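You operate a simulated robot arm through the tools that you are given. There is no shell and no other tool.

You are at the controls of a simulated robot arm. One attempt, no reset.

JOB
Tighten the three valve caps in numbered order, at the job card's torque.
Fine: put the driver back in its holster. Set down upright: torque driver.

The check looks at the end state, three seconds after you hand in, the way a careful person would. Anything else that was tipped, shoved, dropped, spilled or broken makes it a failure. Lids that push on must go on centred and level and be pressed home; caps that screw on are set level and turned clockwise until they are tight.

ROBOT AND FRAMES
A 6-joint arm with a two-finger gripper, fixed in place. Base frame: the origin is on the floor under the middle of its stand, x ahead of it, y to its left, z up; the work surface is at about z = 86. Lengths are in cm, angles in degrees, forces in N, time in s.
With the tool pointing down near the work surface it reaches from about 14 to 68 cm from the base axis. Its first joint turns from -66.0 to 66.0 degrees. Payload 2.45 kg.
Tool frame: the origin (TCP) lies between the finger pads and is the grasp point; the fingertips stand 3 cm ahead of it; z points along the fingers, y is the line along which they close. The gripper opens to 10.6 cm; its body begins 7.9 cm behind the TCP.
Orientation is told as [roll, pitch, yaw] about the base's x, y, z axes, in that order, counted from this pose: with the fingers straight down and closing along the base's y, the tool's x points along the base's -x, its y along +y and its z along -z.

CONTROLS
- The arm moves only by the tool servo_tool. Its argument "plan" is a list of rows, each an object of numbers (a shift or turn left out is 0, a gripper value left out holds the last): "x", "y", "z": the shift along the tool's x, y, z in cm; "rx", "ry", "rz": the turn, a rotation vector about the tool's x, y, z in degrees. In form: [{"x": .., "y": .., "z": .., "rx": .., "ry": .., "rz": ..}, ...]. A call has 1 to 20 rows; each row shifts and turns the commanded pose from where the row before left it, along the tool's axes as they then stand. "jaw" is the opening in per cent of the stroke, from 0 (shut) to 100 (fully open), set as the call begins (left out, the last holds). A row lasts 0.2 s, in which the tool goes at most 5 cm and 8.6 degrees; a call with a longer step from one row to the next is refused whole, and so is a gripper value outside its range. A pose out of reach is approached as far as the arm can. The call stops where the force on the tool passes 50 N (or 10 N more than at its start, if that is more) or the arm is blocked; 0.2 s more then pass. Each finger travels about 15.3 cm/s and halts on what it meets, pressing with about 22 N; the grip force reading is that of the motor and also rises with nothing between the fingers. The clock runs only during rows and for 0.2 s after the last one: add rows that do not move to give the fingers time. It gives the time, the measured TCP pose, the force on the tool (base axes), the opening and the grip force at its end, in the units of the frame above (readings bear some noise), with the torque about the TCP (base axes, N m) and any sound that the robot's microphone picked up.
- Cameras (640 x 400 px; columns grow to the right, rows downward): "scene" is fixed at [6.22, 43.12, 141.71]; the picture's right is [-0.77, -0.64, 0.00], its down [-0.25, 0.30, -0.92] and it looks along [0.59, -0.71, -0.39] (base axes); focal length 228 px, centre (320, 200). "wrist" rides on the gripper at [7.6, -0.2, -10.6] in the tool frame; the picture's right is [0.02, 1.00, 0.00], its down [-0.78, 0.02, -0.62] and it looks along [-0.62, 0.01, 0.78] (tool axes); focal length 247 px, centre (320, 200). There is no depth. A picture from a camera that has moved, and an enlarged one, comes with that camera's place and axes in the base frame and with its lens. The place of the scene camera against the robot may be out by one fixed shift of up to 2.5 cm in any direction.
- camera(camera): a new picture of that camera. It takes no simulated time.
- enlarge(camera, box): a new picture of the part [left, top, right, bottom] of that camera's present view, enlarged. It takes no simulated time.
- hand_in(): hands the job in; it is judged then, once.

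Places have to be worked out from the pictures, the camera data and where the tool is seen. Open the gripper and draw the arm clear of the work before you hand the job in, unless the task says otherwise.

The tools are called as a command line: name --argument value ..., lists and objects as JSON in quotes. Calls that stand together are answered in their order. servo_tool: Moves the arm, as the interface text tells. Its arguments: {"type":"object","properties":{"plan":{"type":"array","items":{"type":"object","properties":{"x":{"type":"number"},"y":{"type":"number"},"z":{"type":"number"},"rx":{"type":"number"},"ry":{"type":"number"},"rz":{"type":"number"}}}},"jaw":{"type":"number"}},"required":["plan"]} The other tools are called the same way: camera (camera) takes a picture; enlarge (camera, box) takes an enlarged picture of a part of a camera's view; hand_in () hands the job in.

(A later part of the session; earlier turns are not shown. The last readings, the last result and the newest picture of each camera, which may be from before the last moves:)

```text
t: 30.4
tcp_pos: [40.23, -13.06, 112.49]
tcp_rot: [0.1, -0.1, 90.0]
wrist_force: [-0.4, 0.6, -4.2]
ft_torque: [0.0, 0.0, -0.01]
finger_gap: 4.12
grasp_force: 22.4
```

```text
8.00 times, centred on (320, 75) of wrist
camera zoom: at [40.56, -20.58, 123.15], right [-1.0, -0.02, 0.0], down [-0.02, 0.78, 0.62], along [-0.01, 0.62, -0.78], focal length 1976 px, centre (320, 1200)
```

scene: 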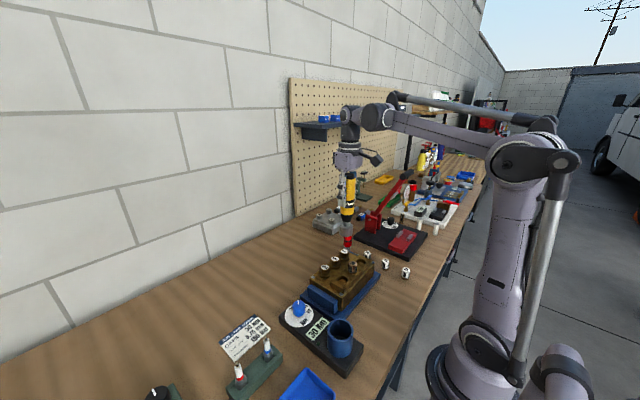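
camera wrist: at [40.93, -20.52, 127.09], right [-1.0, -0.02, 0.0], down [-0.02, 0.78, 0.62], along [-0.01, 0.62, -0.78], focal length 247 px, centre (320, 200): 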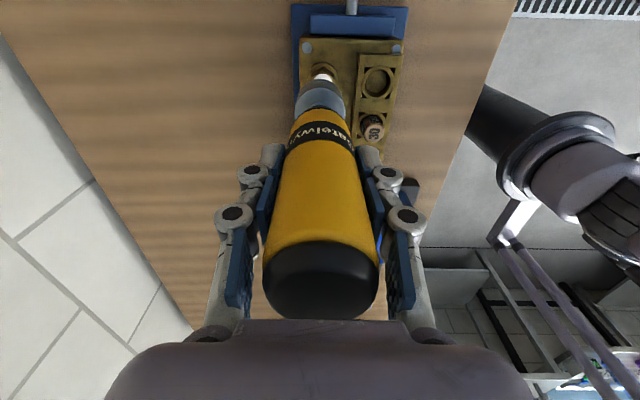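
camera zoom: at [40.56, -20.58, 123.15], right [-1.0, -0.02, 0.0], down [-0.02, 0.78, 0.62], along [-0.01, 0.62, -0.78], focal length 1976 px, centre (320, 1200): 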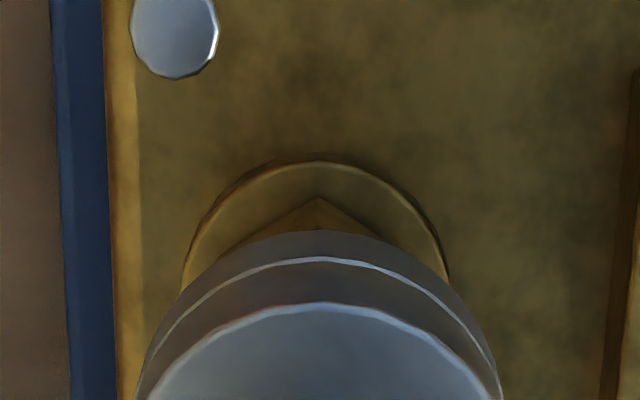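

Alignment is good in both views, with about 2 cm between socket and cap. I nudge 0.05 cm and lower in small steps, watching the force.

servo_tool --plan '[{"y": -0.05}, {"z": 0.8}, {"z": 0.6}, {"z": 0.3}, {"z": 0.2}, {}]'

enlarge --camera "scene" --box '[312, 225, 376, 265]'

```text
t: 31.8
tcp_pos: [40.3, -12.95, 110.61]
tcp_rot: [0.0, 0.0, 90.0]
wrist_force: [-0.3, -0.4, -4.4]
ft_torque: [0.01, -0.02, 0.0]
finger_gap: 4.13
grasp_force: 22.0
```

```text
10.00 times, centred on (344, 245) of scene
camera zoom: at [6.22, 43.12, 141.71], right [-0.77, -0.64, 0.0], down [-0.25, 0.3, -0.92], along [0.59, -0.71, -0.39], focal length 2276 px, centre (80, -250)
```

zoom: 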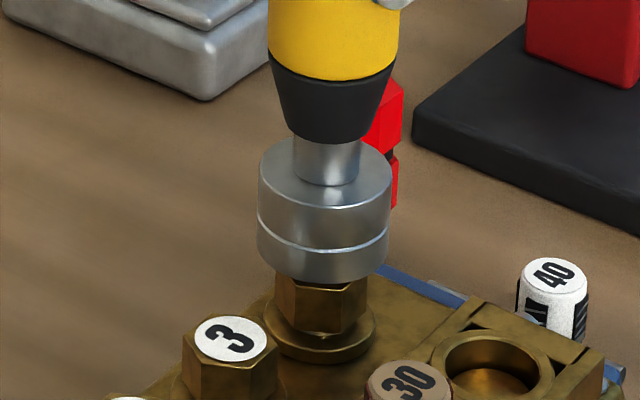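

No contact yet. I keep lowering in 0.2 cm steps.

servo_tool --plan '[{"z": 0.2}, {"z": 0.2}, {"z": 0.2}, {}]'

enlarge --camera "scene" --box '[312, 225, 376, 265]'

```text
t: 32.8
tcp_pos: [40.32, -12.95, 109.99]
tcp_rot: [0.0, 0.0, 90.0]
wrist_force: [0.4, -0.9, -4.7]
ft_torque: [0.02, -0.01, -0.01]
finger_gap: 4.13
grasp_force: 22.0
```

```text
10.00 times, centred on (344, 245) of scene
camera zoom: at [6.22, 43.12, 141.71], right [-0.77, -0.64, 0.0], down [-0.25, 0.3, -0.92], along [0.59, -0.71, -0.39], focal length 2276 px, centre (80, -250)
```

zoom: 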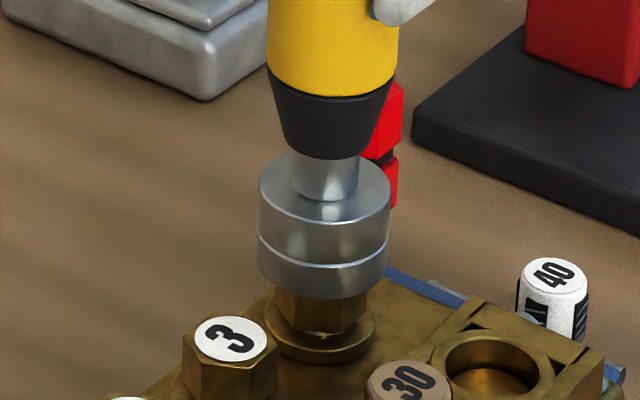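

servo_tool --plan '[{"z": 0.15}, {"z": 0.15}, {"z": 0.15}, {}]'

servo_tool --plan '[{"z": 0.15}, {"z": 0.15}, {}]'

enlarge --camera "scene" --box '[312, 225, 376, 265]'

```text
t: 33.8
tcp_pos: [40.31, -12.96, 109.49]
tcp_rot: [0.0, 0.0, 90.0]
wrist_force: [-0.3, 0.4, -4.7]
ft_torque: [0.02, -0.01, 0.0]
finger_gap: 4.15
grasp_force: 22.0
```

```text
t: 34.6
tcp_pos: [40.27, -12.91, 109.16]
tcp_rot: [0.0, -0.1, 90.0]
wrist_force: [-0.1, 0.0, -5.1]
ft_torque: [0.01, -0.04, -0.01]
finger_gap: 4.15
grasp_force: 21.6
```

```text
10.00 times, centred on (344, 245) of scene
camera zoom: at [6.22, 43.12, 141.71], right [-0.77, -0.64, 0.0], down [-0.25, 0.3, -0.92], along [0.59, -0.71, -0.39], focal length 2276 px, centre (80, -250)
```

zoom: 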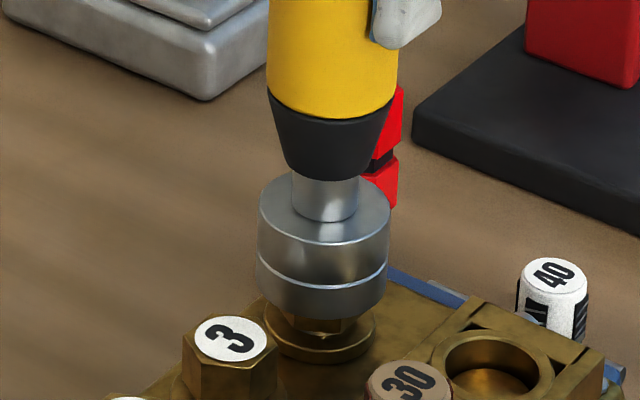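

The socket is sliding over the cap without resistance. I continue down until it bottoms out.

servo_tool --plan '[{"z": 0.15}, {"z": 0.15}, {}]'

servo_tool --plan '[{"z": 0.1}, {"z": 0.1}, {}]'

servo_tool --plan '[{"z": 0.1}, {"z": 0.1}, {}]'

enlarge --camera "scene" --box '[312, 225, 376, 265]'

```text
t: 35.4
tcp_pos: [40.28, -12.94, 108.81]
tcp_rot: [0.0, 0.0, 90.0]
wrist_force: [0.3, 0.7, -4.5]
ft_torque: [0.04, 0.03, -0.01]
finger_gap: 4.13
grasp_force: 22.1
```

```text
t: 36.2
tcp_pos: [40.4, -12.95, 108.67]
tcp_rot: [0.1, 0.0, 90.0]
wrist_force: [0.5, 0.7, -4.4]
ft_torque: [0.01, 0.0, 0.0]
finger_gap: 4.11
grasp_force: 21.9
```

```text
t: 37.0
tcp_pos: [40.28, -12.89, 108.44]
tcp_rot: [0.0, 0.0, 90.0]
wrist_force: [-0.3, 0.3, -5.1]
ft_torque: [-0.05, 0.02, -0.04]
finger_gap: 4.15
grasp_force: 21.6
```

```text
10.00 times, centred on (344, 245) of scene
camera zoom: at [6.22, 43.12, 141.71], right [-0.77, -0.64, 0.0], down [-0.25, 0.3, -0.92], along [0.59, -0.71, -0.39], focal length 2276 px, centre (80, -250)
```

zoom: 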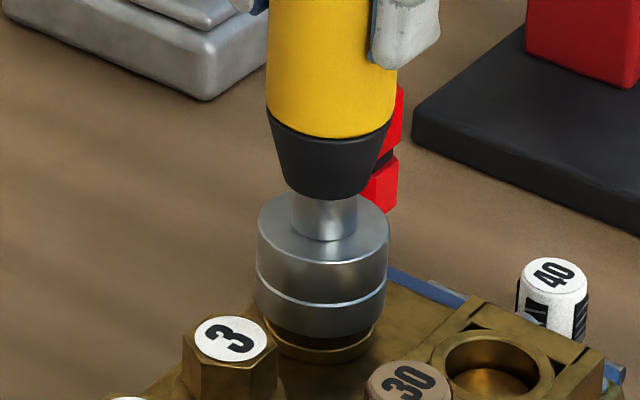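

servo_tool --plan '[{"z": 0.1}, {"z": 0.1}, {}]'

servo_tool --plan '[{"z": 0.1}, {"z": 0.1}, {}]'

enlarge --camera "scene" --box '[312, 225, 376, 265]'

```text
t: 37.8
tcp_pos: [40.29, -12.9, 108.22]
tcp_rot: [0.0, 0.0, 90.1]
wrist_force: [0.6, 0.9, -4.3]
ft_torque: [0.05, 0.03, 0.0]
finger_gap: 4.14
grasp_force: 21.7
```

```text
t: 38.6
tcp_pos: [40.14, -12.84, 108.01]
tcp_rot: [0.0, 0.0, 90.0]
wrist_force: [0.4, 0.2, -4.5]
ft_torque: [0.0, 0.01, -0.02]
finger_gap: 4.11
grasp_force: 21.8
```

```text
10.00 times, centred on (344, 245) of scene
camera zoom: at [6.22, 43.12, 141.71], right [-0.77, -0.64, 0.0], down [-0.25, 0.3, -0.92], along [0.59, -0.71, -0.39], focal length 2276 px, centre (80, -250)
```

zoom: 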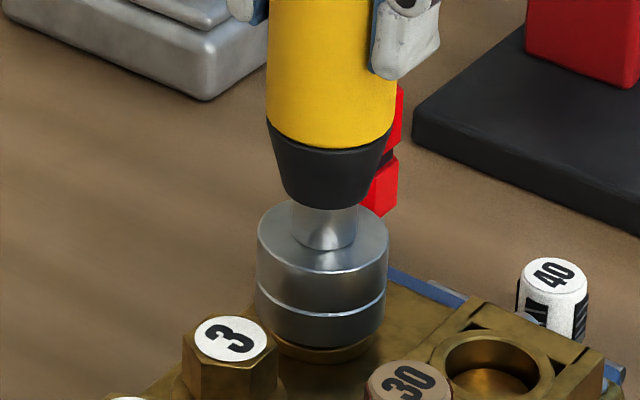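

servo_tool --plan '[{"z": 0.1}, {"z": 0.1}, {}]'

servo_tool --plan '[{"z": 0.1}, {"z": 0.1}, {}]'

enlarge --camera "scene" --box '[312, 225, 376, 265]'

```text
t: 39.4
tcp_pos: [40.28, -12.92, 108.06]
tcp_rot: [0.1, 0.0, 90.0]
wrist_force: [0.0, 0.6, 19.0]
ft_torque: [-0.01, 0.0, -0.02]
finger_gap: 4.14
grasp_force: 22.1
```

```text
t: 40.2
tcp_pos: [40.29, -13.07, 107.63]
tcp_rot: [0.1, 0.0, 90.0]
wrist_force: [-1.2, 0.2, 19.1]
ft_torque: [0.05, 0.07, 0.0]
finger_gap: 4.15
grasp_force: 22.1
```

```text
10.00 times, centred on (344, 245) of scene
camera zoom: at [6.19, 43.13, 141.71], right [-0.77, -0.64, 0.0], down [-0.25, 0.3, -0.92], along [0.59, -0.71, -0.39], focal length 2276 px, centre (80, -250)
```

zoom: 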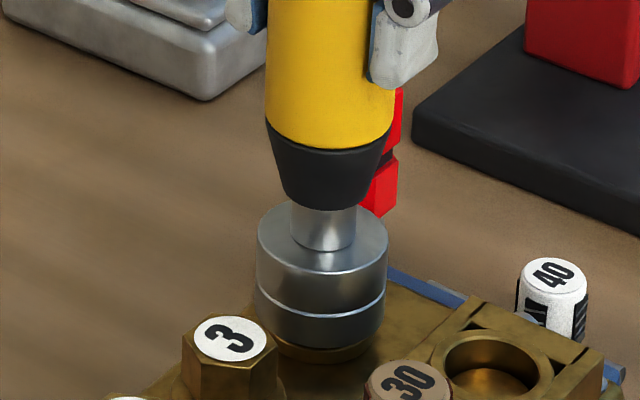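

Contact: the force rose to 19 N upward, so the socket is seated. Now I turn clockwise in small steps, watching torque and sound.

servo_tool --plan '[{"rz": 6}, {"rz": 6}, {"rz": 6}, {"rz": 6}, {"rz": 6}]'

enlarge --camera "scene" --box '[280, 180, 376, 340]'

```text
t: 41.4
tcp_pos: [40.18, -13.03, 107.6]
tcp_rot: [0.0, 0.0, 60.0]
wrist_force: [0.0, -0.8, 11.0]
ft_torque: [-0.2, 0.04, 0.11]
finger_gap: 4.14
grasp_force: 22.1
```

```text
2.50 times, centred on (328, 260) of scene
camera zoom: at [6.2, 43.12, 141.71], right [-0.77, -0.64, 0.0], down [-0.25, 0.3, -0.92], along [0.59, -0.71, -0.39], focal length 569 px, centre (300, 50)
```

zoom: 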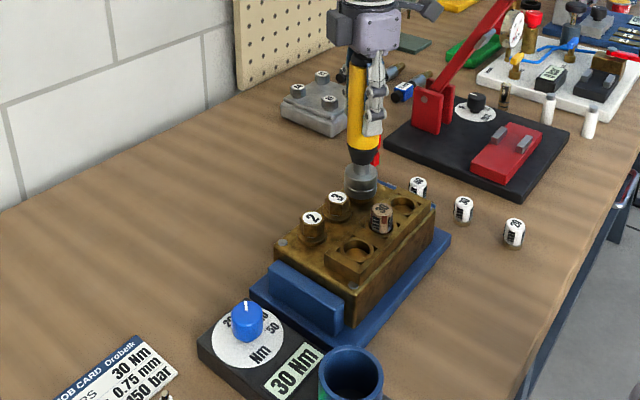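

Torque 0.11 N m, no sound yet. I continue clockwise.

servo_tool --plan '[{"rz": 6}, {"rz": 6}, {"rz": 6}, {"rz": 6}, {"rz": 6}]'

servo_tool --plan '[{"rz": 6}, {"rz": 6}, {"rz": 6}, {"rz": 6}, {"rz": 6}]'

camera --camera "wrist"

enlarge --camera "scene" --box '[312, 190, 376, 260]'

```text
t: 42.6
tcp_pos: [40.25, -12.78, 107.56]
tcp_rot: [-0.1, 0.0, 29.9]
wrist_force: [0.4, -0.1, 16.1]
ft_torque: [0.01, -0.04, 0.09]
finger_gap: 4.13
grasp_force: 21.8
```

```text
t: 43.8
tcp_pos: [40.16, -12.8, 107.7]
tcp_rot: [0.0, 0.0, -0.1]
wrist_force: [1.3, -0.7, -0.2]
ft_torque: [0.02, -0.09, 0.04]
finger_gap: 4.16
grasp_force: 22.0
```

```text
taken
camera wrist: at [32.83, -13.07, 118.37], right [-0.02, 1.0, 0.0], down [0.78, 0.01, 0.62], along [0.62, 0.01, -0.78], focal length 247 px, centre (320, 200)
```

wrist: 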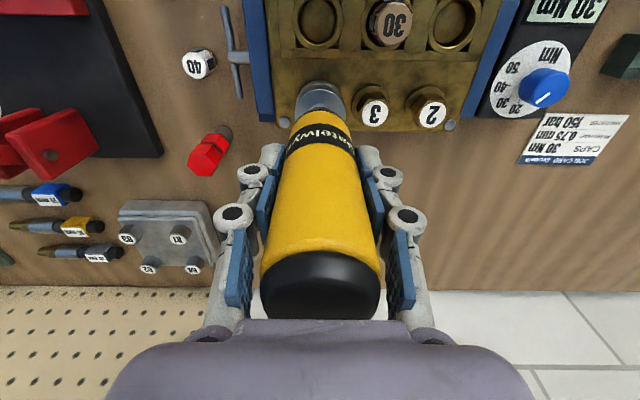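

```text
5.71 times, centred on (344, 225) of scene
camera zoom: at [6.22, 43.12, 141.71], right [-0.77, -0.64, 0.0], down [-0.25, 0.3, -0.92], along [0.59, -0.71, -0.39], focal length 1301 px, centre (183, 57)
```

zoom: 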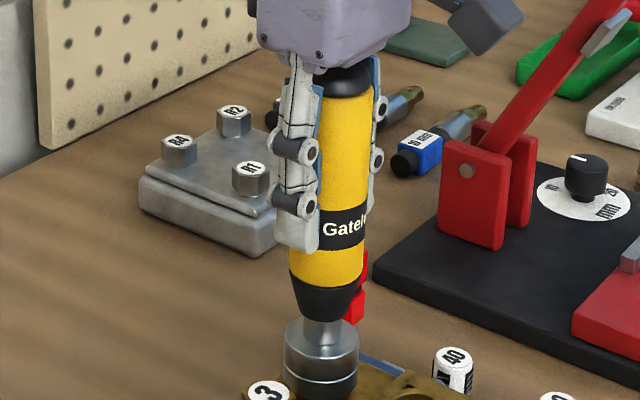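

The driver turns with the grip and the vertical force is easing, so the cap is threading down. I continue clockwise, following it down slightly.

servo_tool --plan '[{"rz": 6, "z": 0.03}, {"rz": 6, "z": 0.01}, {"rz": 6, "z": 0.01}, {"rz": 6, "z": 0.01}, {"rz": 6, "z": 0.01}]'

servo_tool --plan '[{"rz": 6, "z": 0.01}, {"rz": 6, "z": 0.01}, {"rz": 6, "z": 0.01}, {"rz": 6, "z": 0.01}, {"rz": 6, "z": 0.01}]'

servo_tool --plan '[{"rz": 6, "z": 0.01}, {"rz": 6, "z": 0.01}, {"rz": 6, "z": 0.01}, {"rz": 6, "z": 0.01}, {"rz": 6, "z": 0.01}]'

camera --camera "wrist"

```text
t: 45.0
tcp_pos: [40.41, -12.93, 107.64]
tcp_rot: [0.0, 0.0, -30.2]
wrist_force: [-0.2, -4.7, 11.4]
ft_torque: [-0.37, -0.04, 0.04]
finger_gap: 4.14
grasp_force: 22.0
```

```text
t: 46.2
tcp_pos: [40.08, -13.0, 107.63]
tcp_rot: [0.0, -0.2, -60.1]
wrist_force: [2.1, -6.1, 13.3]
ft_torque: [-0.45, -0.2, 0.11]
finger_gap: 4.13
grasp_force: 22.1
```

```text
t: 47.4
tcp_pos: [40.23, -12.87, 107.53]
tcp_rot: [0.0, 0.2, -90.1]
wrist_force: [-2.7, 1.9, 17.3]
ft_torque: [0.29, 0.12, 0.11]
finger_gap: 4.15
grasp_force: 21.9
```

```text
taken
camera wrist: at [40.27, -5.27, 118.21], right [1.0, 0.02, 0.0], down [0.02, -0.78, 0.62], along [0.01, -0.62, -0.78], focal length 247 px, centre (320, 200)
```

wrist: 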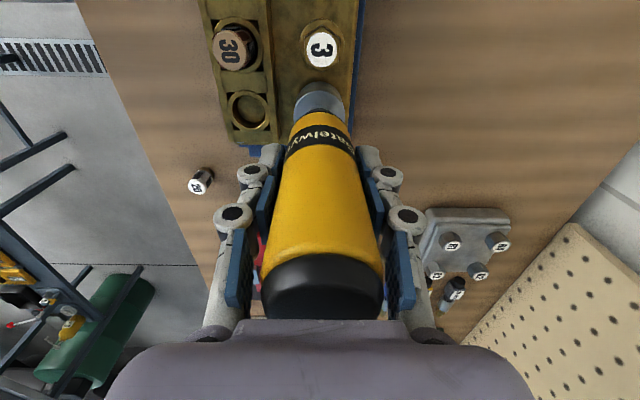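

Half a turn done with no click yet. I keep turning clockwise.

servo_tool --plan '[{"rz": 6, "z": 0.01}, {"rz": 6, "z": 0.01}, {"rz": 6, "z": 0.01}, {"rz": 6, "z": 0.01}, {"rz": 6, "z": 0.01}]'

servo_tool --plan '[{"rz": 6, "z": 0.01}, {"rz": 6, "z": 0.01}, {"rz": 6, "z": 0.01}, {"rz": 6, "z": 0.01}, {"rz": 6, "z": 0.01}]'

servo_tool --plan '[{"rz": 6, "z": 0.01}, {"rz": 6, "z": 0.01}, {"rz": 6, "z": 0.01}, {"rz": 6, "z": 0.01}, {"rz": 6, "z": 0.01}]'

camera --camera "wrist"

enlarge --camera "scene" --box '[312, 190, 376, 260]'

```text
t: 48.6
tcp_pos: [40.3, -13.13, 107.43]
tcp_rot: [0.0, -0.2, -120.1]
wrist_force: [-0.8, -4.7, 12.9]
ft_torque: [-0.41, 0.04, 0.06]
finger_gap: 4.15
grasp_force: 22.2
```

```text
t: 49.8
tcp_pos: [40.28, -12.9, 107.38]
tcp_rot: [0.0, 0.2, -150.0]
wrist_force: [1.5, 3.3, 14.6]
ft_torque: [0.36, -0.26, 0.09]
finger_gap: 4.15
grasp_force: 21.7
```

```text
t: 51.0
tcp_pos: [40.35, -12.88, 107.37]
tcp_rot: [-0.1, 0.0, 179.9]
wrist_force: [-0.8, -0.2, 16.3]
ft_torque: [-0.05, -0.01, 0.06]
finger_gap: 4.12
grasp_force: 21.5
```

```text
taken
camera wrist: at [48.06, -12.77, 118.06], right [0.02, -1.0, 0.0], down [-0.78, -0.01, 0.62], along [-0.62, -0.01, -0.78], focal length 247 px, centre (320, 200)
```

wrist: 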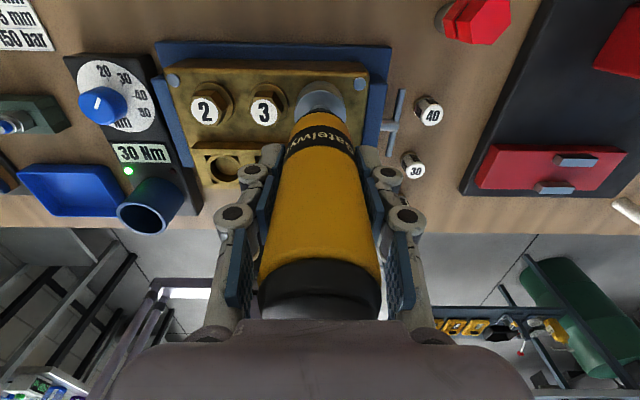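

```text
5.71 times, centred on (344, 225) of scene
camera zoom: at [6.2, 43.13, 141.71], right [-0.77, -0.64, 0.0], down [-0.25, 0.3, -0.92], along [0.59, -0.71, -0.39], focal length 1301 px, centre (183, 57)
```

zoom: 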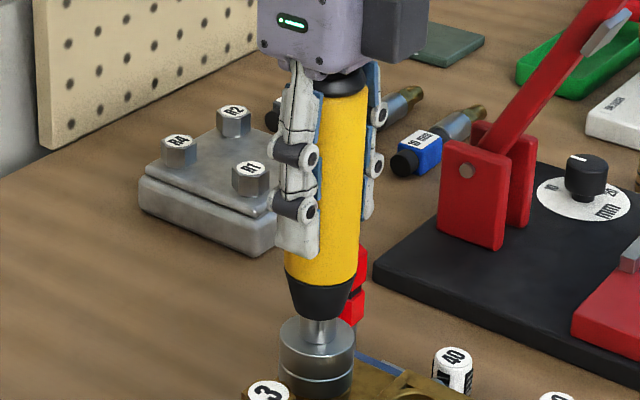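

The green lamp on the unit looks brighter now; I enlarge it.

enlarge --camera "wrist" --box '[60, 40, 220, 240]'

enlarge --camera "scene" --box '[280, 290, 370, 380]'

```text
2.00 times, centred on (140, 140) of wrist
camera zoom: at [48.06, -12.77, 118.06], right [0.02, -1.0, 0.0], down [-0.78, -0.01, 0.62], along [-0.62, -0.01, -0.78], focal length 494 px, centre (680, 320)
```

zoom: 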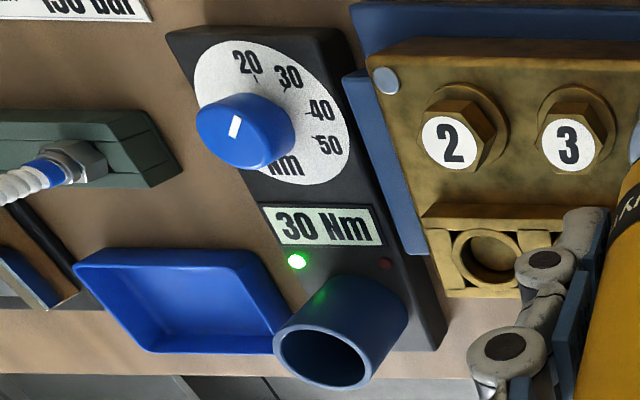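

```text
4.44 times, centred on (325, 335) of scene
camera zoom: at [6.2, 43.13, 141.71], right [-0.77, -0.64, 0.0], down [-0.25, 0.3, -0.92], along [0.59, -0.71, -0.39], focal length 1012 px, centre (298, -400)
```

zoom: 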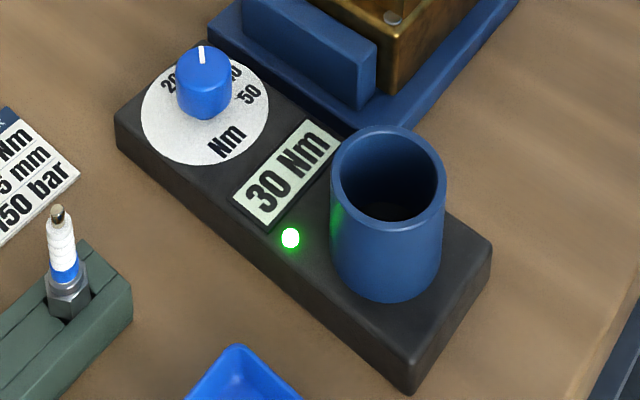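

The green lamp is lit. I hold still briefly to see whether it persists and to read the torque.

servo_tool --plan '[{}, {}]'

enlarge --camera "scene" --box '[280, 230, 370, 380]'

enlarge --camera "scene" --box '[312, 225, 376, 265]'

```text
t: 51.6
tcp_pos: [40.31, -12.87, 107.42]
tcp_rot: [0.0, 0.0, 180.1]
wrist_force: [-0.2, -1.9, 14.4]
ft_torque: [-0.07, 0.06, -0.05]
finger_gap: 4.15
grasp_force: 22.5
```

```text
2.67 times, centred on (325, 305) of scene
camera zoom: at [6.2, 43.13, 141.71], right [-0.77, -0.64, 0.0], down [-0.25, 0.3, -0.92], along [0.59, -0.71, -0.39], focal length 607 px, centre (307, -80)
```

zoom: 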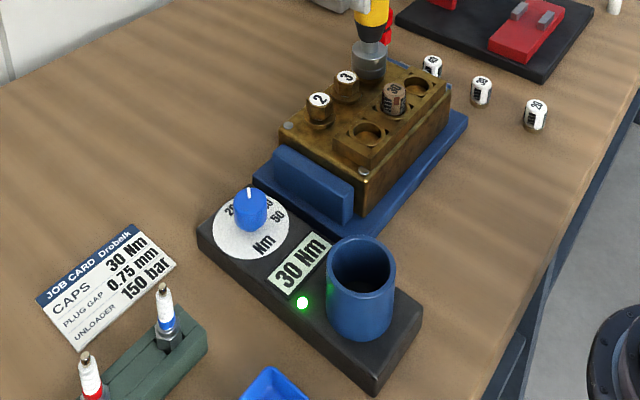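

```text
10.00 times, centred on (344, 245) of scene
camera zoom: at [6.2, 43.13, 141.71], right [-0.77, -0.64, 0.0], down [-0.25, 0.3, -0.92], along [0.59, -0.71, -0.39], focal length 2276 px, centre (80, -250)
```

zoom: 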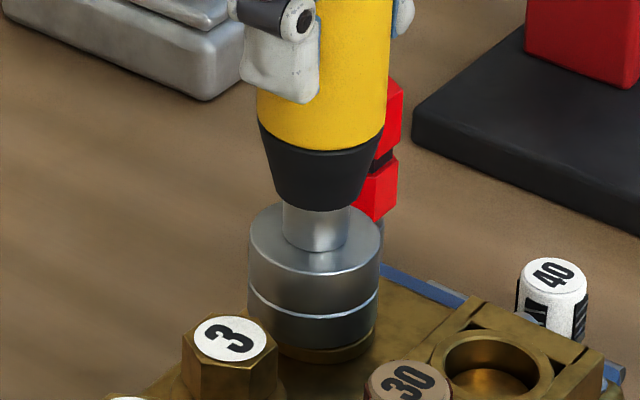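

The lamp stays green. I lift the driver straight up off cap 1 to see how far the cap label has turned and how the lamp behaves.

servo_tool --plan '[{"z": -0.3}, {"z": -0.7}, {"z": -1}, {"z": -1.5}, {"z": -1.5}, {}]'

enlarge --camera "scene" --box '[312, 225, 376, 265]'

enlarge --camera "scene" --box '[280, 230, 370, 380]'

enlarge --camera "wrist" --box '[160, 20, 400, 170]'

```text
t: 53.0
tcp_pos: [40.4, -12.94, 112.37]
tcp_rot: [0.0, 0.0, -180.0]
wrist_force: [0.0, 0.0, -4.3]
ft_torque: [-0.03, -0.03, -0.01]
finger_gap: 4.13
grasp_force: 21.5
```

```text
10.00 times, centred on (344, 245) of scene
camera zoom: at [6.22, 43.12, 141.71], right [-0.77, -0.64, 0.0], down [-0.25, 0.3, -0.92], along [0.59, -0.71, -0.39], focal length 2276 px, centre (80, -250)
```

zoom: 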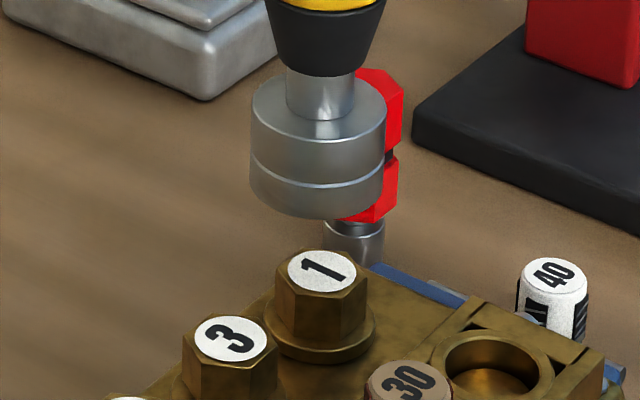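

```text
2.67 times, centred on (325, 305) of scene
camera zoom: at [6.22, 43.12, 141.71], right [-0.77, -0.64, 0.0], down [-0.25, 0.3, -0.92], along [0.59, -0.71, -0.39], focal length 607 px, centre (307, -80)
```

zoom: 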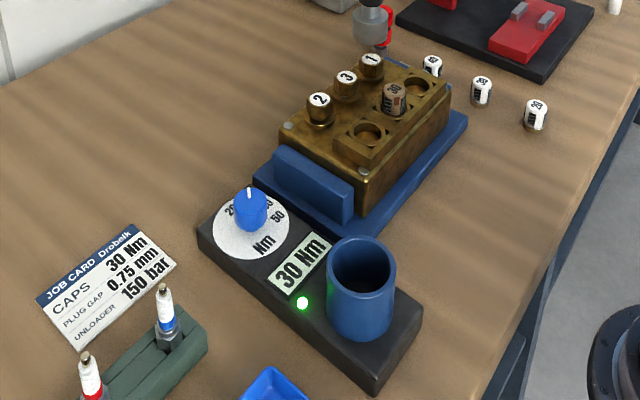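

```text
2.67 times, centred on (280, 95) of wrist
camera zoom: at [48.15, -12.74, 123.1], right [0.02, -1.0, 0.0], down [-0.78, -0.02, 0.62], along [-0.62, -0.01, -0.78], focal length 659 px, centre (427, 480)
```

zoom: 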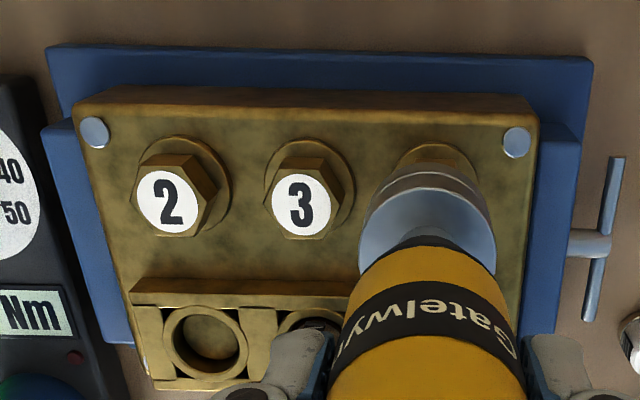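

The lamp stays green after lift-off. I zoom in closely on cap 1 to compare its label angle and height to before.

enlarge --camera "scene" --box '[326, 245, 358, 265]'

enlarge --camera "wrist" --box '[200, 60, 360, 160]'

```text
16.00 times, centred on (342, 255) of scene
camera zoom: at [6.22, 43.12, 141.71], right [-0.77, -0.64, 0.0], down [-0.25, 0.3, -0.92], along [0.59, -0.71, -0.39], focal length 3642 px, centre (-32, -680)
```

zoom: 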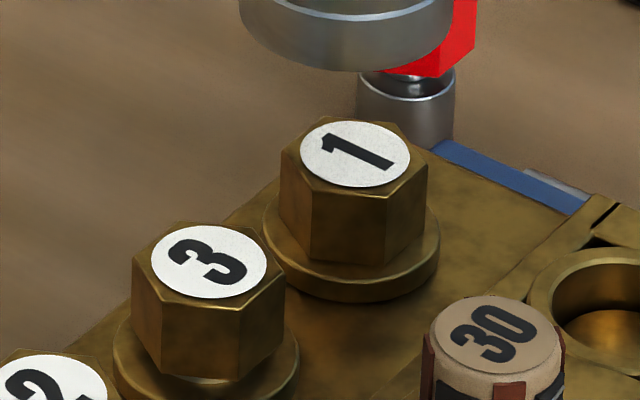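

```text
4.00 times, centred on (280, 110) of wrist
camera zoom: at [48.15, -12.74, 123.1], right [0.02, -1.0, 0.0], down [-0.78, -0.02, 0.62], along [-0.62, -0.01, -0.78], focal length 988 px, centre (480, 560)
```

zoom: 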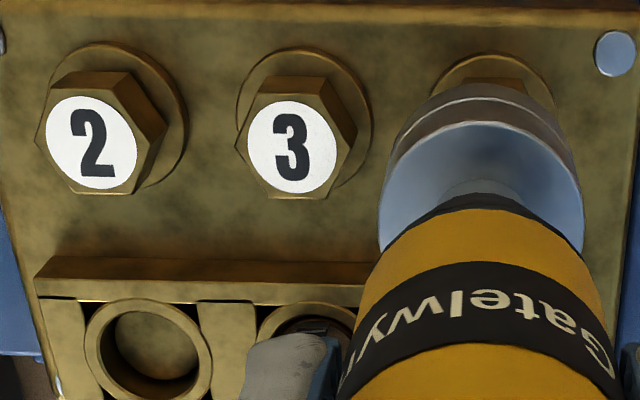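

The label of cap 1 points about the same way and the cap sits a little lower; the lamp stays green. I raise, unwind the wrist to yaw 0 and go over toward cap 2, to see cap 1 clearly from the wrist camera.

servo_tool --plan '[{"z": -3}, {"rz": -8}, {"rz": -8}, {"rz": -8}, {"rz": -8}, {"rz": -8}, {"rz": -8}, {"rz": -8}, {"rz": -8}, {"rz": -8}, {"rz": -8}, {"rz": -8}, {"rz": -8}, {"rz": -8}, {"rz": -8}, {"rz": -8}, {"rz": -8}, {"rz": -8}, {"rz": -8}, {"rz": -8}]'

servo_tool --plan '[{"rz": -8}, {"rz": -8}, {"rz": -8}, {"rz": -4}, {"y": 3.4}, {"y": 3.5}, {"y": 3.5}, {}]'

camera --camera "wrist"

enlarge --camera "wrist" --box '[180, 40, 360, 150]'

enlarge --camera "scene" --box '[280, 200, 380, 360]'

```text
t: 57.2
tcp_pos: [40.27, -12.88, 115.44]
tcp_rot: [0.0, 0.1, -27.8]
wrist_force: [0.0, -1.0, -3.5]
ft_torque: [0.01, 0.0, 0.01]
finger_gap: 4.11
grasp_force: 21.8
```

```text
t: 59.0
tcp_pos: [40.43, -2.54, 115.74]
tcp_rot: [0.1, 0.1, 0.0]
wrist_force: [-0.2, -0.8, -4.6]
ft_torque: [0.0, 0.01, -0.02]
finger_gap: 4.13
grasp_force: 21.8
```

```text
taken
camera wrist: at [32.86, -2.72, 126.27], right [-0.02, 1.0, 0.0], down [0.78, 0.02, 0.62], along [0.62, 0.01, -0.78], focal length 247 px, centre (320, 200)
```

wrist: 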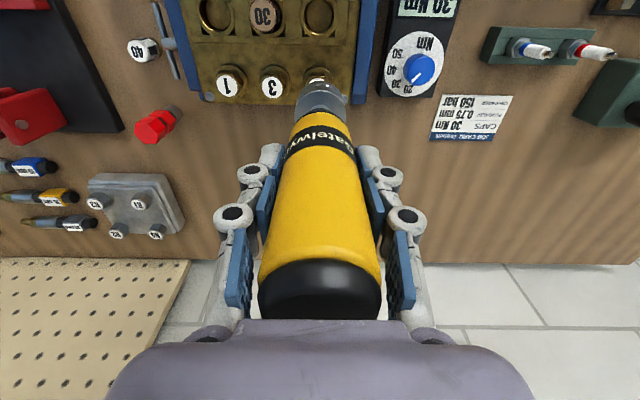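

```text
3.56 times, centred on (270, 95) of wrist
camera zoom: at [32.86, -2.72, 126.27], right [-0.02, 1.0, 0.0], down [0.78, 0.02, 0.62], along [0.62, 0.01, -0.78], focal length 878 px, centre (498, 573)
```

zoom: 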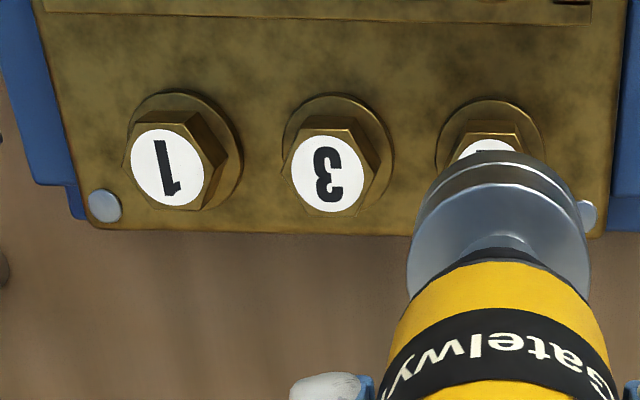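

```text
2.50 times, centred on (330, 280) of scene
camera zoom: at [6.22, 43.12, 141.71], right [-0.77, -0.64, 0.0], down [-0.25, 0.3, -0.92], along [0.59, -0.71, -0.39], focal length 569 px, centre (295, 0)
```

zoom: 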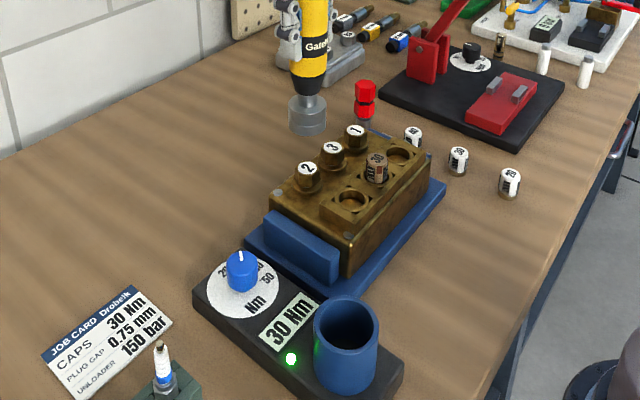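

Cap 1 is clearly visible now and the lamp remains green. I zoom the scene camera in on all three caps to compare heights.

enlarge --camera "scene" --box '[312, 242, 360, 276]'

enlarge --camera "wrist" --box '[205, 50, 301, 110]'

enlarge --camera "wrist" --box '[280, 50, 360, 100]'

```text
11.76 times, centred on (336, 259) of scene
camera zoom: at [6.22, 43.12, 141.71], right [-0.77, -0.64, 0.0], down [-0.25, 0.3, -0.92], along [0.59, -0.71, -0.39], focal length 2678 px, centre (132, -494)
```

zoom: 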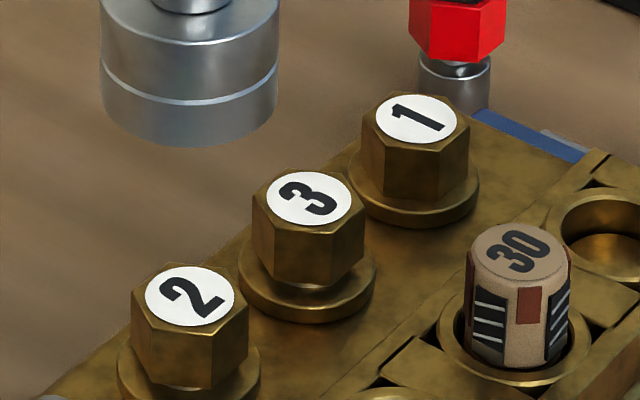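

```text
6.67 times, centred on (253, 80) of wrist
camera zoom: at [32.86, -2.72, 126.27], right [-0.02, 1.0, 0.0], down [0.78, 0.02, 0.62], along [0.62, 0.01, -0.78], focal length 1646 px, centre (767, 1000)
```

zoom: 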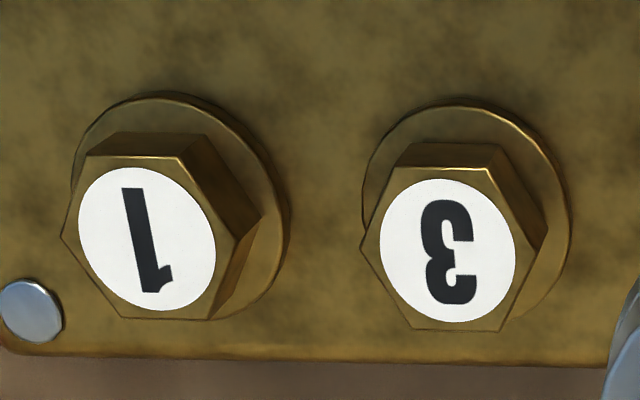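

```text
8.00 times, centred on (320, 75) of wrist
camera zoom: at [32.86, -2.72, 126.27], right [-0.02, 1.0, 0.0], down [0.78, 0.02, 0.62], along [0.62, 0.01, -0.78], focal length 1976 px, centre (320, 1200)
```

zoom: 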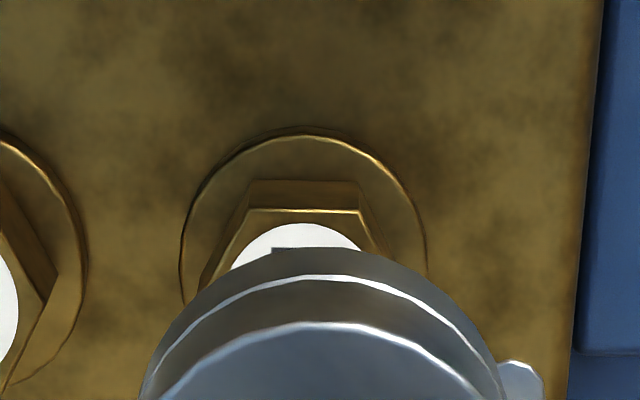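

Cap 1 now sits flush on its seat while caps 2 and 3 still show a gap beneath, so cap 1 is tight with a green lamp. Next is cap 2: I shift slightly and turn to yaw +90 for the side view.

servo_tool --plan '[{"y": -0.08}, {"rz": -7.5}, {"rz": -7.5}, {"rz": -7.5}, {"rz": -7.5}, {"rz": -7.5}, {"rz": -7.5}, {"rz": -7.5}, {"rz": -7.5}, {"rz": -7.5}, {"rz": -7.5}, {"rz": -7.5}, {"rz": -7.5}, {}]'

enlarge --camera "wrist" --box '[280, 50, 360, 100]'

enlarge --camera "scene" --box '[290, 235, 354, 275]'

enlarge --camera "scene" --box '[290, 170, 354, 210]'

```text
t: 62.0
tcp_pos: [40.21, -2.59, 115.35]
tcp_rot: [0.0, 0.0, 90.1]
wrist_force: [-0.2, 0.1, -3.5]
ft_torque: [0.03, 0.0, -0.01]
finger_gap: 4.16
grasp_force: 22.3
```

```text
8.00 times, centred on (320, 75) of wrist
camera zoom: at [40.64, -10.29, 126.08], right [-1.0, -0.02, 0.0], down [-0.02, 0.78, 0.62], along [-0.01, 0.62, -0.78], focal length 1976 px, centre (320, 1200)
```

zoom: 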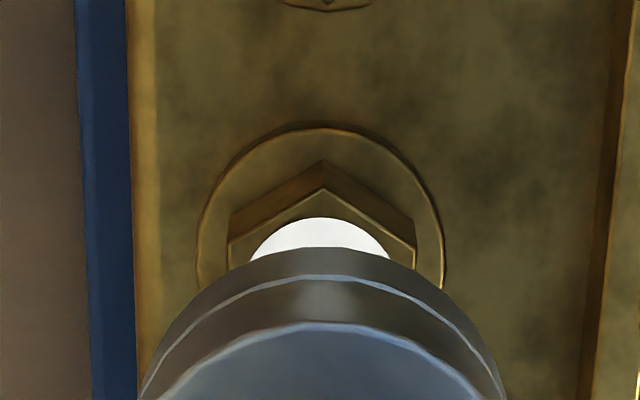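

```text
10.00 times, centred on (322, 255) of scene
camera zoom: at [6.22, 43.12, 141.71], right [-0.77, -0.64, 0.0], down [-0.25, 0.3, -0.92], along [0.59, -0.71, -0.39], focal length 2276 px, centre (300, -350)
```

zoom: 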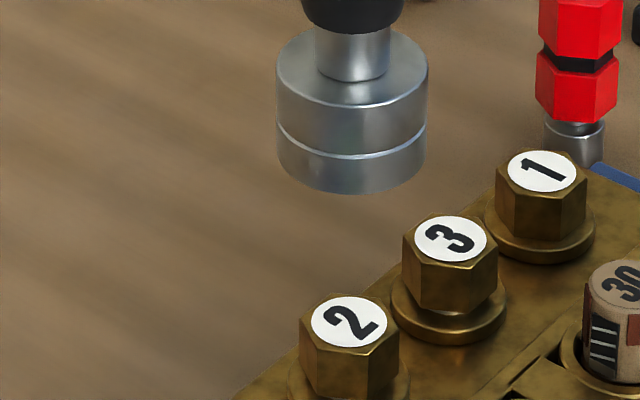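

```text
10.00 times, centred on (322, 190) of scene
camera zoom: at [6.22, 43.12, 141.71], right [-0.77, -0.64, 0.0], down [-0.25, 0.3, -0.92], along [0.59, -0.71, -0.39], focal length 2276 px, centre (300, 300)
```

zoom: 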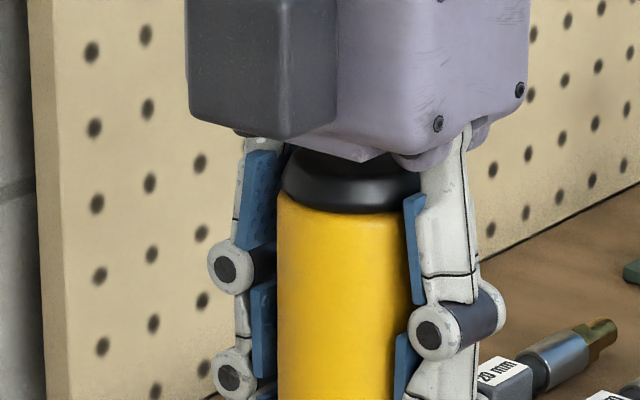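

Cap 2 and the socket line up in both views. I lower with moderate steps to about z 108.2 and watch force.

servo_tool --plan '[{"z": 2}, {"z": 2}, {"z": 1}, {"z": 0.4}, {"z": 0.3}, {"z": 0.3}, {"z": 0.3}, {"z": 0.3}, {"z": 0.3}, {"z": 0.3}, {}]'

enlarge --camera "scene" --box '[290, 245, 354, 285]'

enlarge --camera "scene" --box '[280, 290, 370, 380]'

```text
t: 64.4
tcp_pos: [40.32, -2.61, 108.28]
tcp_rot: [0.0, 0.0, 90.0]
wrist_force: [-0.1, -1.0, -4.3]
ft_torque: [0.0, -0.01, -0.01]
finger_gap: 4.15
grasp_force: 22.1
```

```text
10.00 times, centred on (322, 265) of scene
camera zoom: at [6.22, 43.12, 141.71], right [-0.77, -0.64, 0.0], down [-0.25, 0.3, -0.92], along [0.59, -0.71, -0.39], focal length 2276 px, centre (300, -450)
```

zoom: 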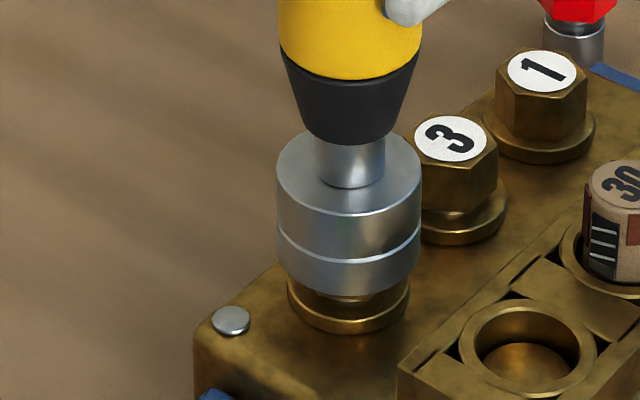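

```text
4.44 times, centred on (325, 335) of scene
camera zoom: at [6.22, 43.12, 141.71], right [-0.77, -0.64, 0.0], down [-0.25, 0.3, -0.92], along [0.59, -0.71, -0.39], focal length 1012 px, centre (298, -400)
```

zoom: 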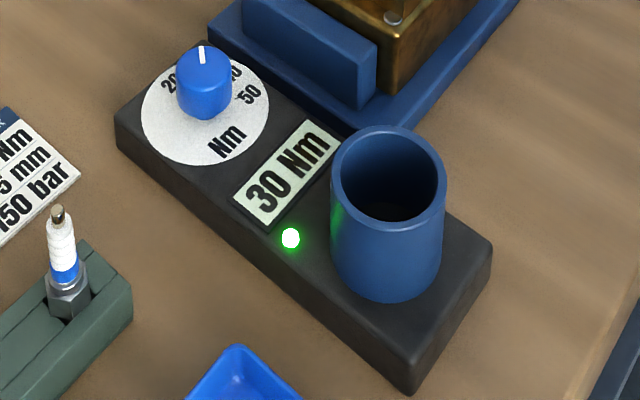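

The socket is around cap 2, and the lamp is still green from cap 1. I lower gently to contact.

servo_tool --plan '[{"z": 0.15}, {"z": 0.15}, {}]'

servo_tool --plan '[{"z": 0.1}, {"z": 0.1}, {}]'

servo_tool --plan '[{"z": 0.1}, {}]'

enlarge --camera "scene" --box '[280, 230, 370, 380]'

```text
t: 65.2
tcp_pos: [40.32, -2.66, 107.96]
tcp_rot: [0.0, 0.1, 90.0]
wrist_force: [0.0, 0.5, -4.2]
ft_torque: [-0.04, -0.01, 0.02]
finger_gap: 4.1
grasp_force: 22.2
```

```text
t: 66.0
tcp_pos: [40.34, -2.58, 107.87]
tcp_rot: [0.0, -0.1, 89.9]
wrist_force: [-0.5, -0.5, -1.6]
ft_torque: [-0.06, 0.08, -0.05]
finger_gap: 4.14
grasp_force: 22.2
```

```text
t: 66.6
tcp_pos: [40.31, -2.62, 107.6]
tcp_rot: [0.0, -0.1, 90.0]
wrist_force: [-0.2, 0.7, -3.9]
ft_torque: [0.04, -0.03, 0.0]
finger_gap: 4.15
grasp_force: 21.7
```

```text
2.67 times, centred on (325, 305) of scene
camera zoom: at [6.22, 43.12, 141.71], right [-0.77, -0.64, 0.0], down [-0.25, 0.3, -0.92], along [0.59, -0.71, -0.39], focal length 607 px, centre (307, -80)
```

zoom: 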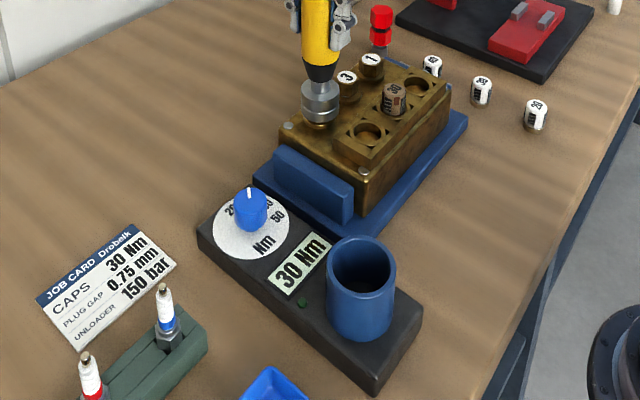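

The lamp went dark as the socket seated on cap 2, so green does mean "torque reached". I seat it with a touch more pressure and turn clockwise in 12° portions, checking the lamp.

servo_tool --plan '[{"z": 0.1}, {"z": 0.05}, {"rz": 6}, {"rz": 6}]'

enlarge --camera "scene" --box '[280, 230, 370, 380]'

servo_tool --plan '[{"rz": 6}, {"rz": 6}, {"rz": 6}]'

enlarge --camera "scene" --box '[280, 230, 370, 380]'

```text
t: 67.6
tcp_pos: [40.3, -2.67, 107.48]
tcp_rot: [0.1, 0.0, 77.9]
wrist_force: [-0.2, -0.1, -4.6]
ft_torque: [0.01, 0.02, -0.02]
finger_gap: 4.13
grasp_force: 22.5
```

```text
2.67 times, centred on (325, 305) of scene
camera zoom: at [6.22, 43.12, 141.71], right [-0.77, -0.64, 0.0], down [-0.25, 0.3, -0.92], along [0.59, -0.71, -0.39], focal length 607 px, centre (307, -80)
```

zoom: 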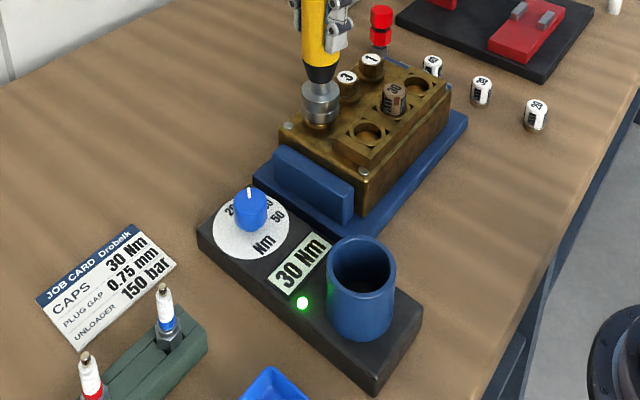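

```text
t: 68.4
tcp_pos: [40.33, -2.76, 107.44]
tcp_rot: [-0.1, 0.1, 59.9]
wrist_force: [0.4, -0.5, -3.8]
ft_torque: [0.02, -0.03, 0.01]
finger_gap: 4.1
grasp_force: 21.8
```

```text
2.67 times, centred on (325, 305) of scene
camera zoom: at [6.22, 43.12, 141.71], right [-0.77, -0.64, 0.0], down [-0.25, 0.3, -0.92], along [0.59, -0.71, -0.39], focal length 607 px, centre (307, -80)
```

zoom: 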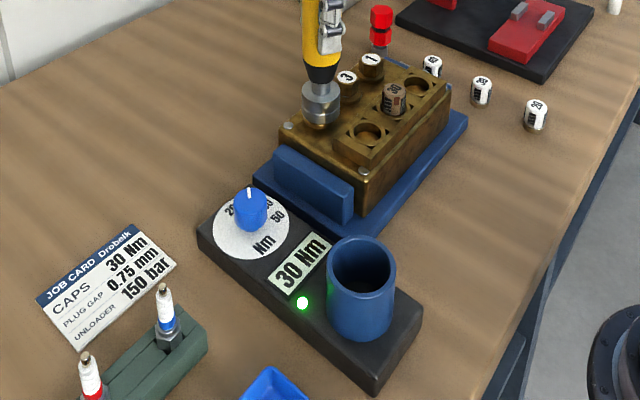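

The lamp turned green again after about 12° of turn. I lift off to check whether cap 2 is now flush on its seat.

servo_tool --plan '[{}, {"z": -0.5}, {"z": -1}, {"z": -1.5}, {"z": -2}, {}]'

enlarge --camera "scene" --box '[296, 242, 360, 282]'

enlarge --camera "scene" --box '[280, 230, 370, 380]'

```text
t: 69.8
tcp_pos: [40.21, -2.68, 112.4]
tcp_rot: [-0.1, -0.1, 60.1]
wrist_force: [-0.6, -0.1, -4.6]
ft_torque: [0.02, 0.0, -0.03]
finger_gap: 4.13
grasp_force: 22.2
```

```text
10.00 times, centred on (328, 262) of scene
camera zoom: at [6.22, 43.12, 141.71], right [-0.77, -0.64, 0.0], down [-0.25, 0.3, -0.92], along [0.59, -0.71, -0.39], focal length 2276 px, centre (240, -420)
```

zoom: 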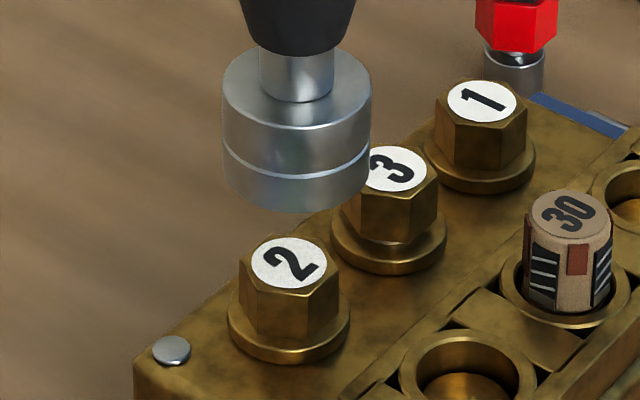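

```text
2.67 times, centred on (325, 305) of scene
camera zoom: at [6.22, 43.12, 141.71], right [-0.77, -0.64, 0.0], down [-0.25, 0.3, -0.92], along [0.59, -0.71, -0.39], focal length 607 px, centre (307, -80)
```

zoom: 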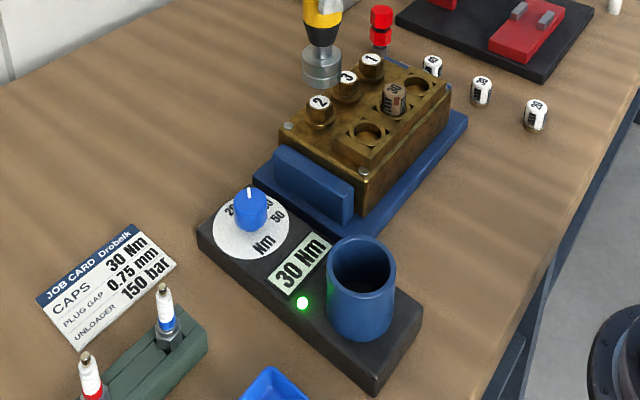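

Cap 2 is now flush with a green lamp. Next is cap 3: I raise, turn back to yaw +90, shift 5.16 cm toward −y, and check alignment.

servo_tool --plan '[{"z": -2}, {"rz": -7.5}, {"rz": -7.5}, {"rz": -7.5}, {"rz": -7.5}, {"x": 2.6}, {"x": 2.56}, {}]'

enlarge --camera "wrist" --box '[280, 50, 360, 100]'

enlarge --camera "scene" --box '[300, 230, 364, 270]'

```text
t: 71.6
tcp_pos: [40.38, -7.83, 114.42]
tcp_rot: [0.1, 0.0, 90.0]
wrist_force: [-0.4, 0.2, -4.8]
ft_torque: [0.02, -0.02, -0.03]
finger_gap: 4.12
grasp_force: 21.9
```

```text
8.00 times, centred on (320, 75) of wrist
camera zoom: at [40.62, -15.53, 125.13], right [-1.0, -0.02, 0.0], down [-0.02, 0.78, 0.62], along [-0.01, 0.62, -0.78], focal length 1976 px, centre (320, 1200)
```

zoom: 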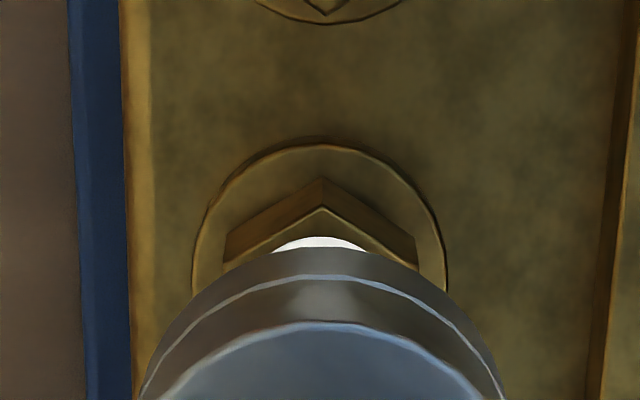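

```text
10.00 times, centred on (332, 250) of scene
camera zoom: at [6.23, 43.12, 141.71], right [-0.77, -0.64, 0.0], down [-0.25, 0.3, -0.92], along [0.59, -0.71, -0.39], focal length 2276 px, centre (200, -300)
```

zoom: 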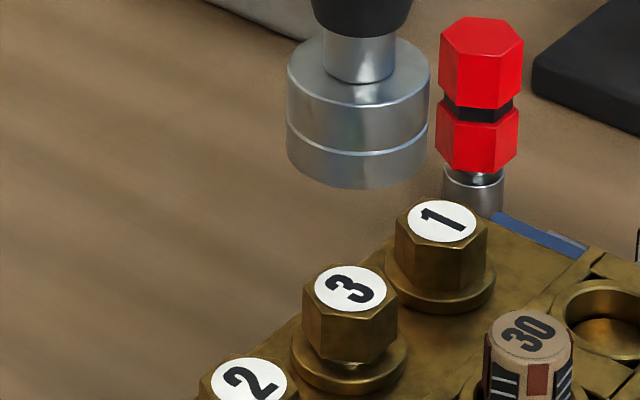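

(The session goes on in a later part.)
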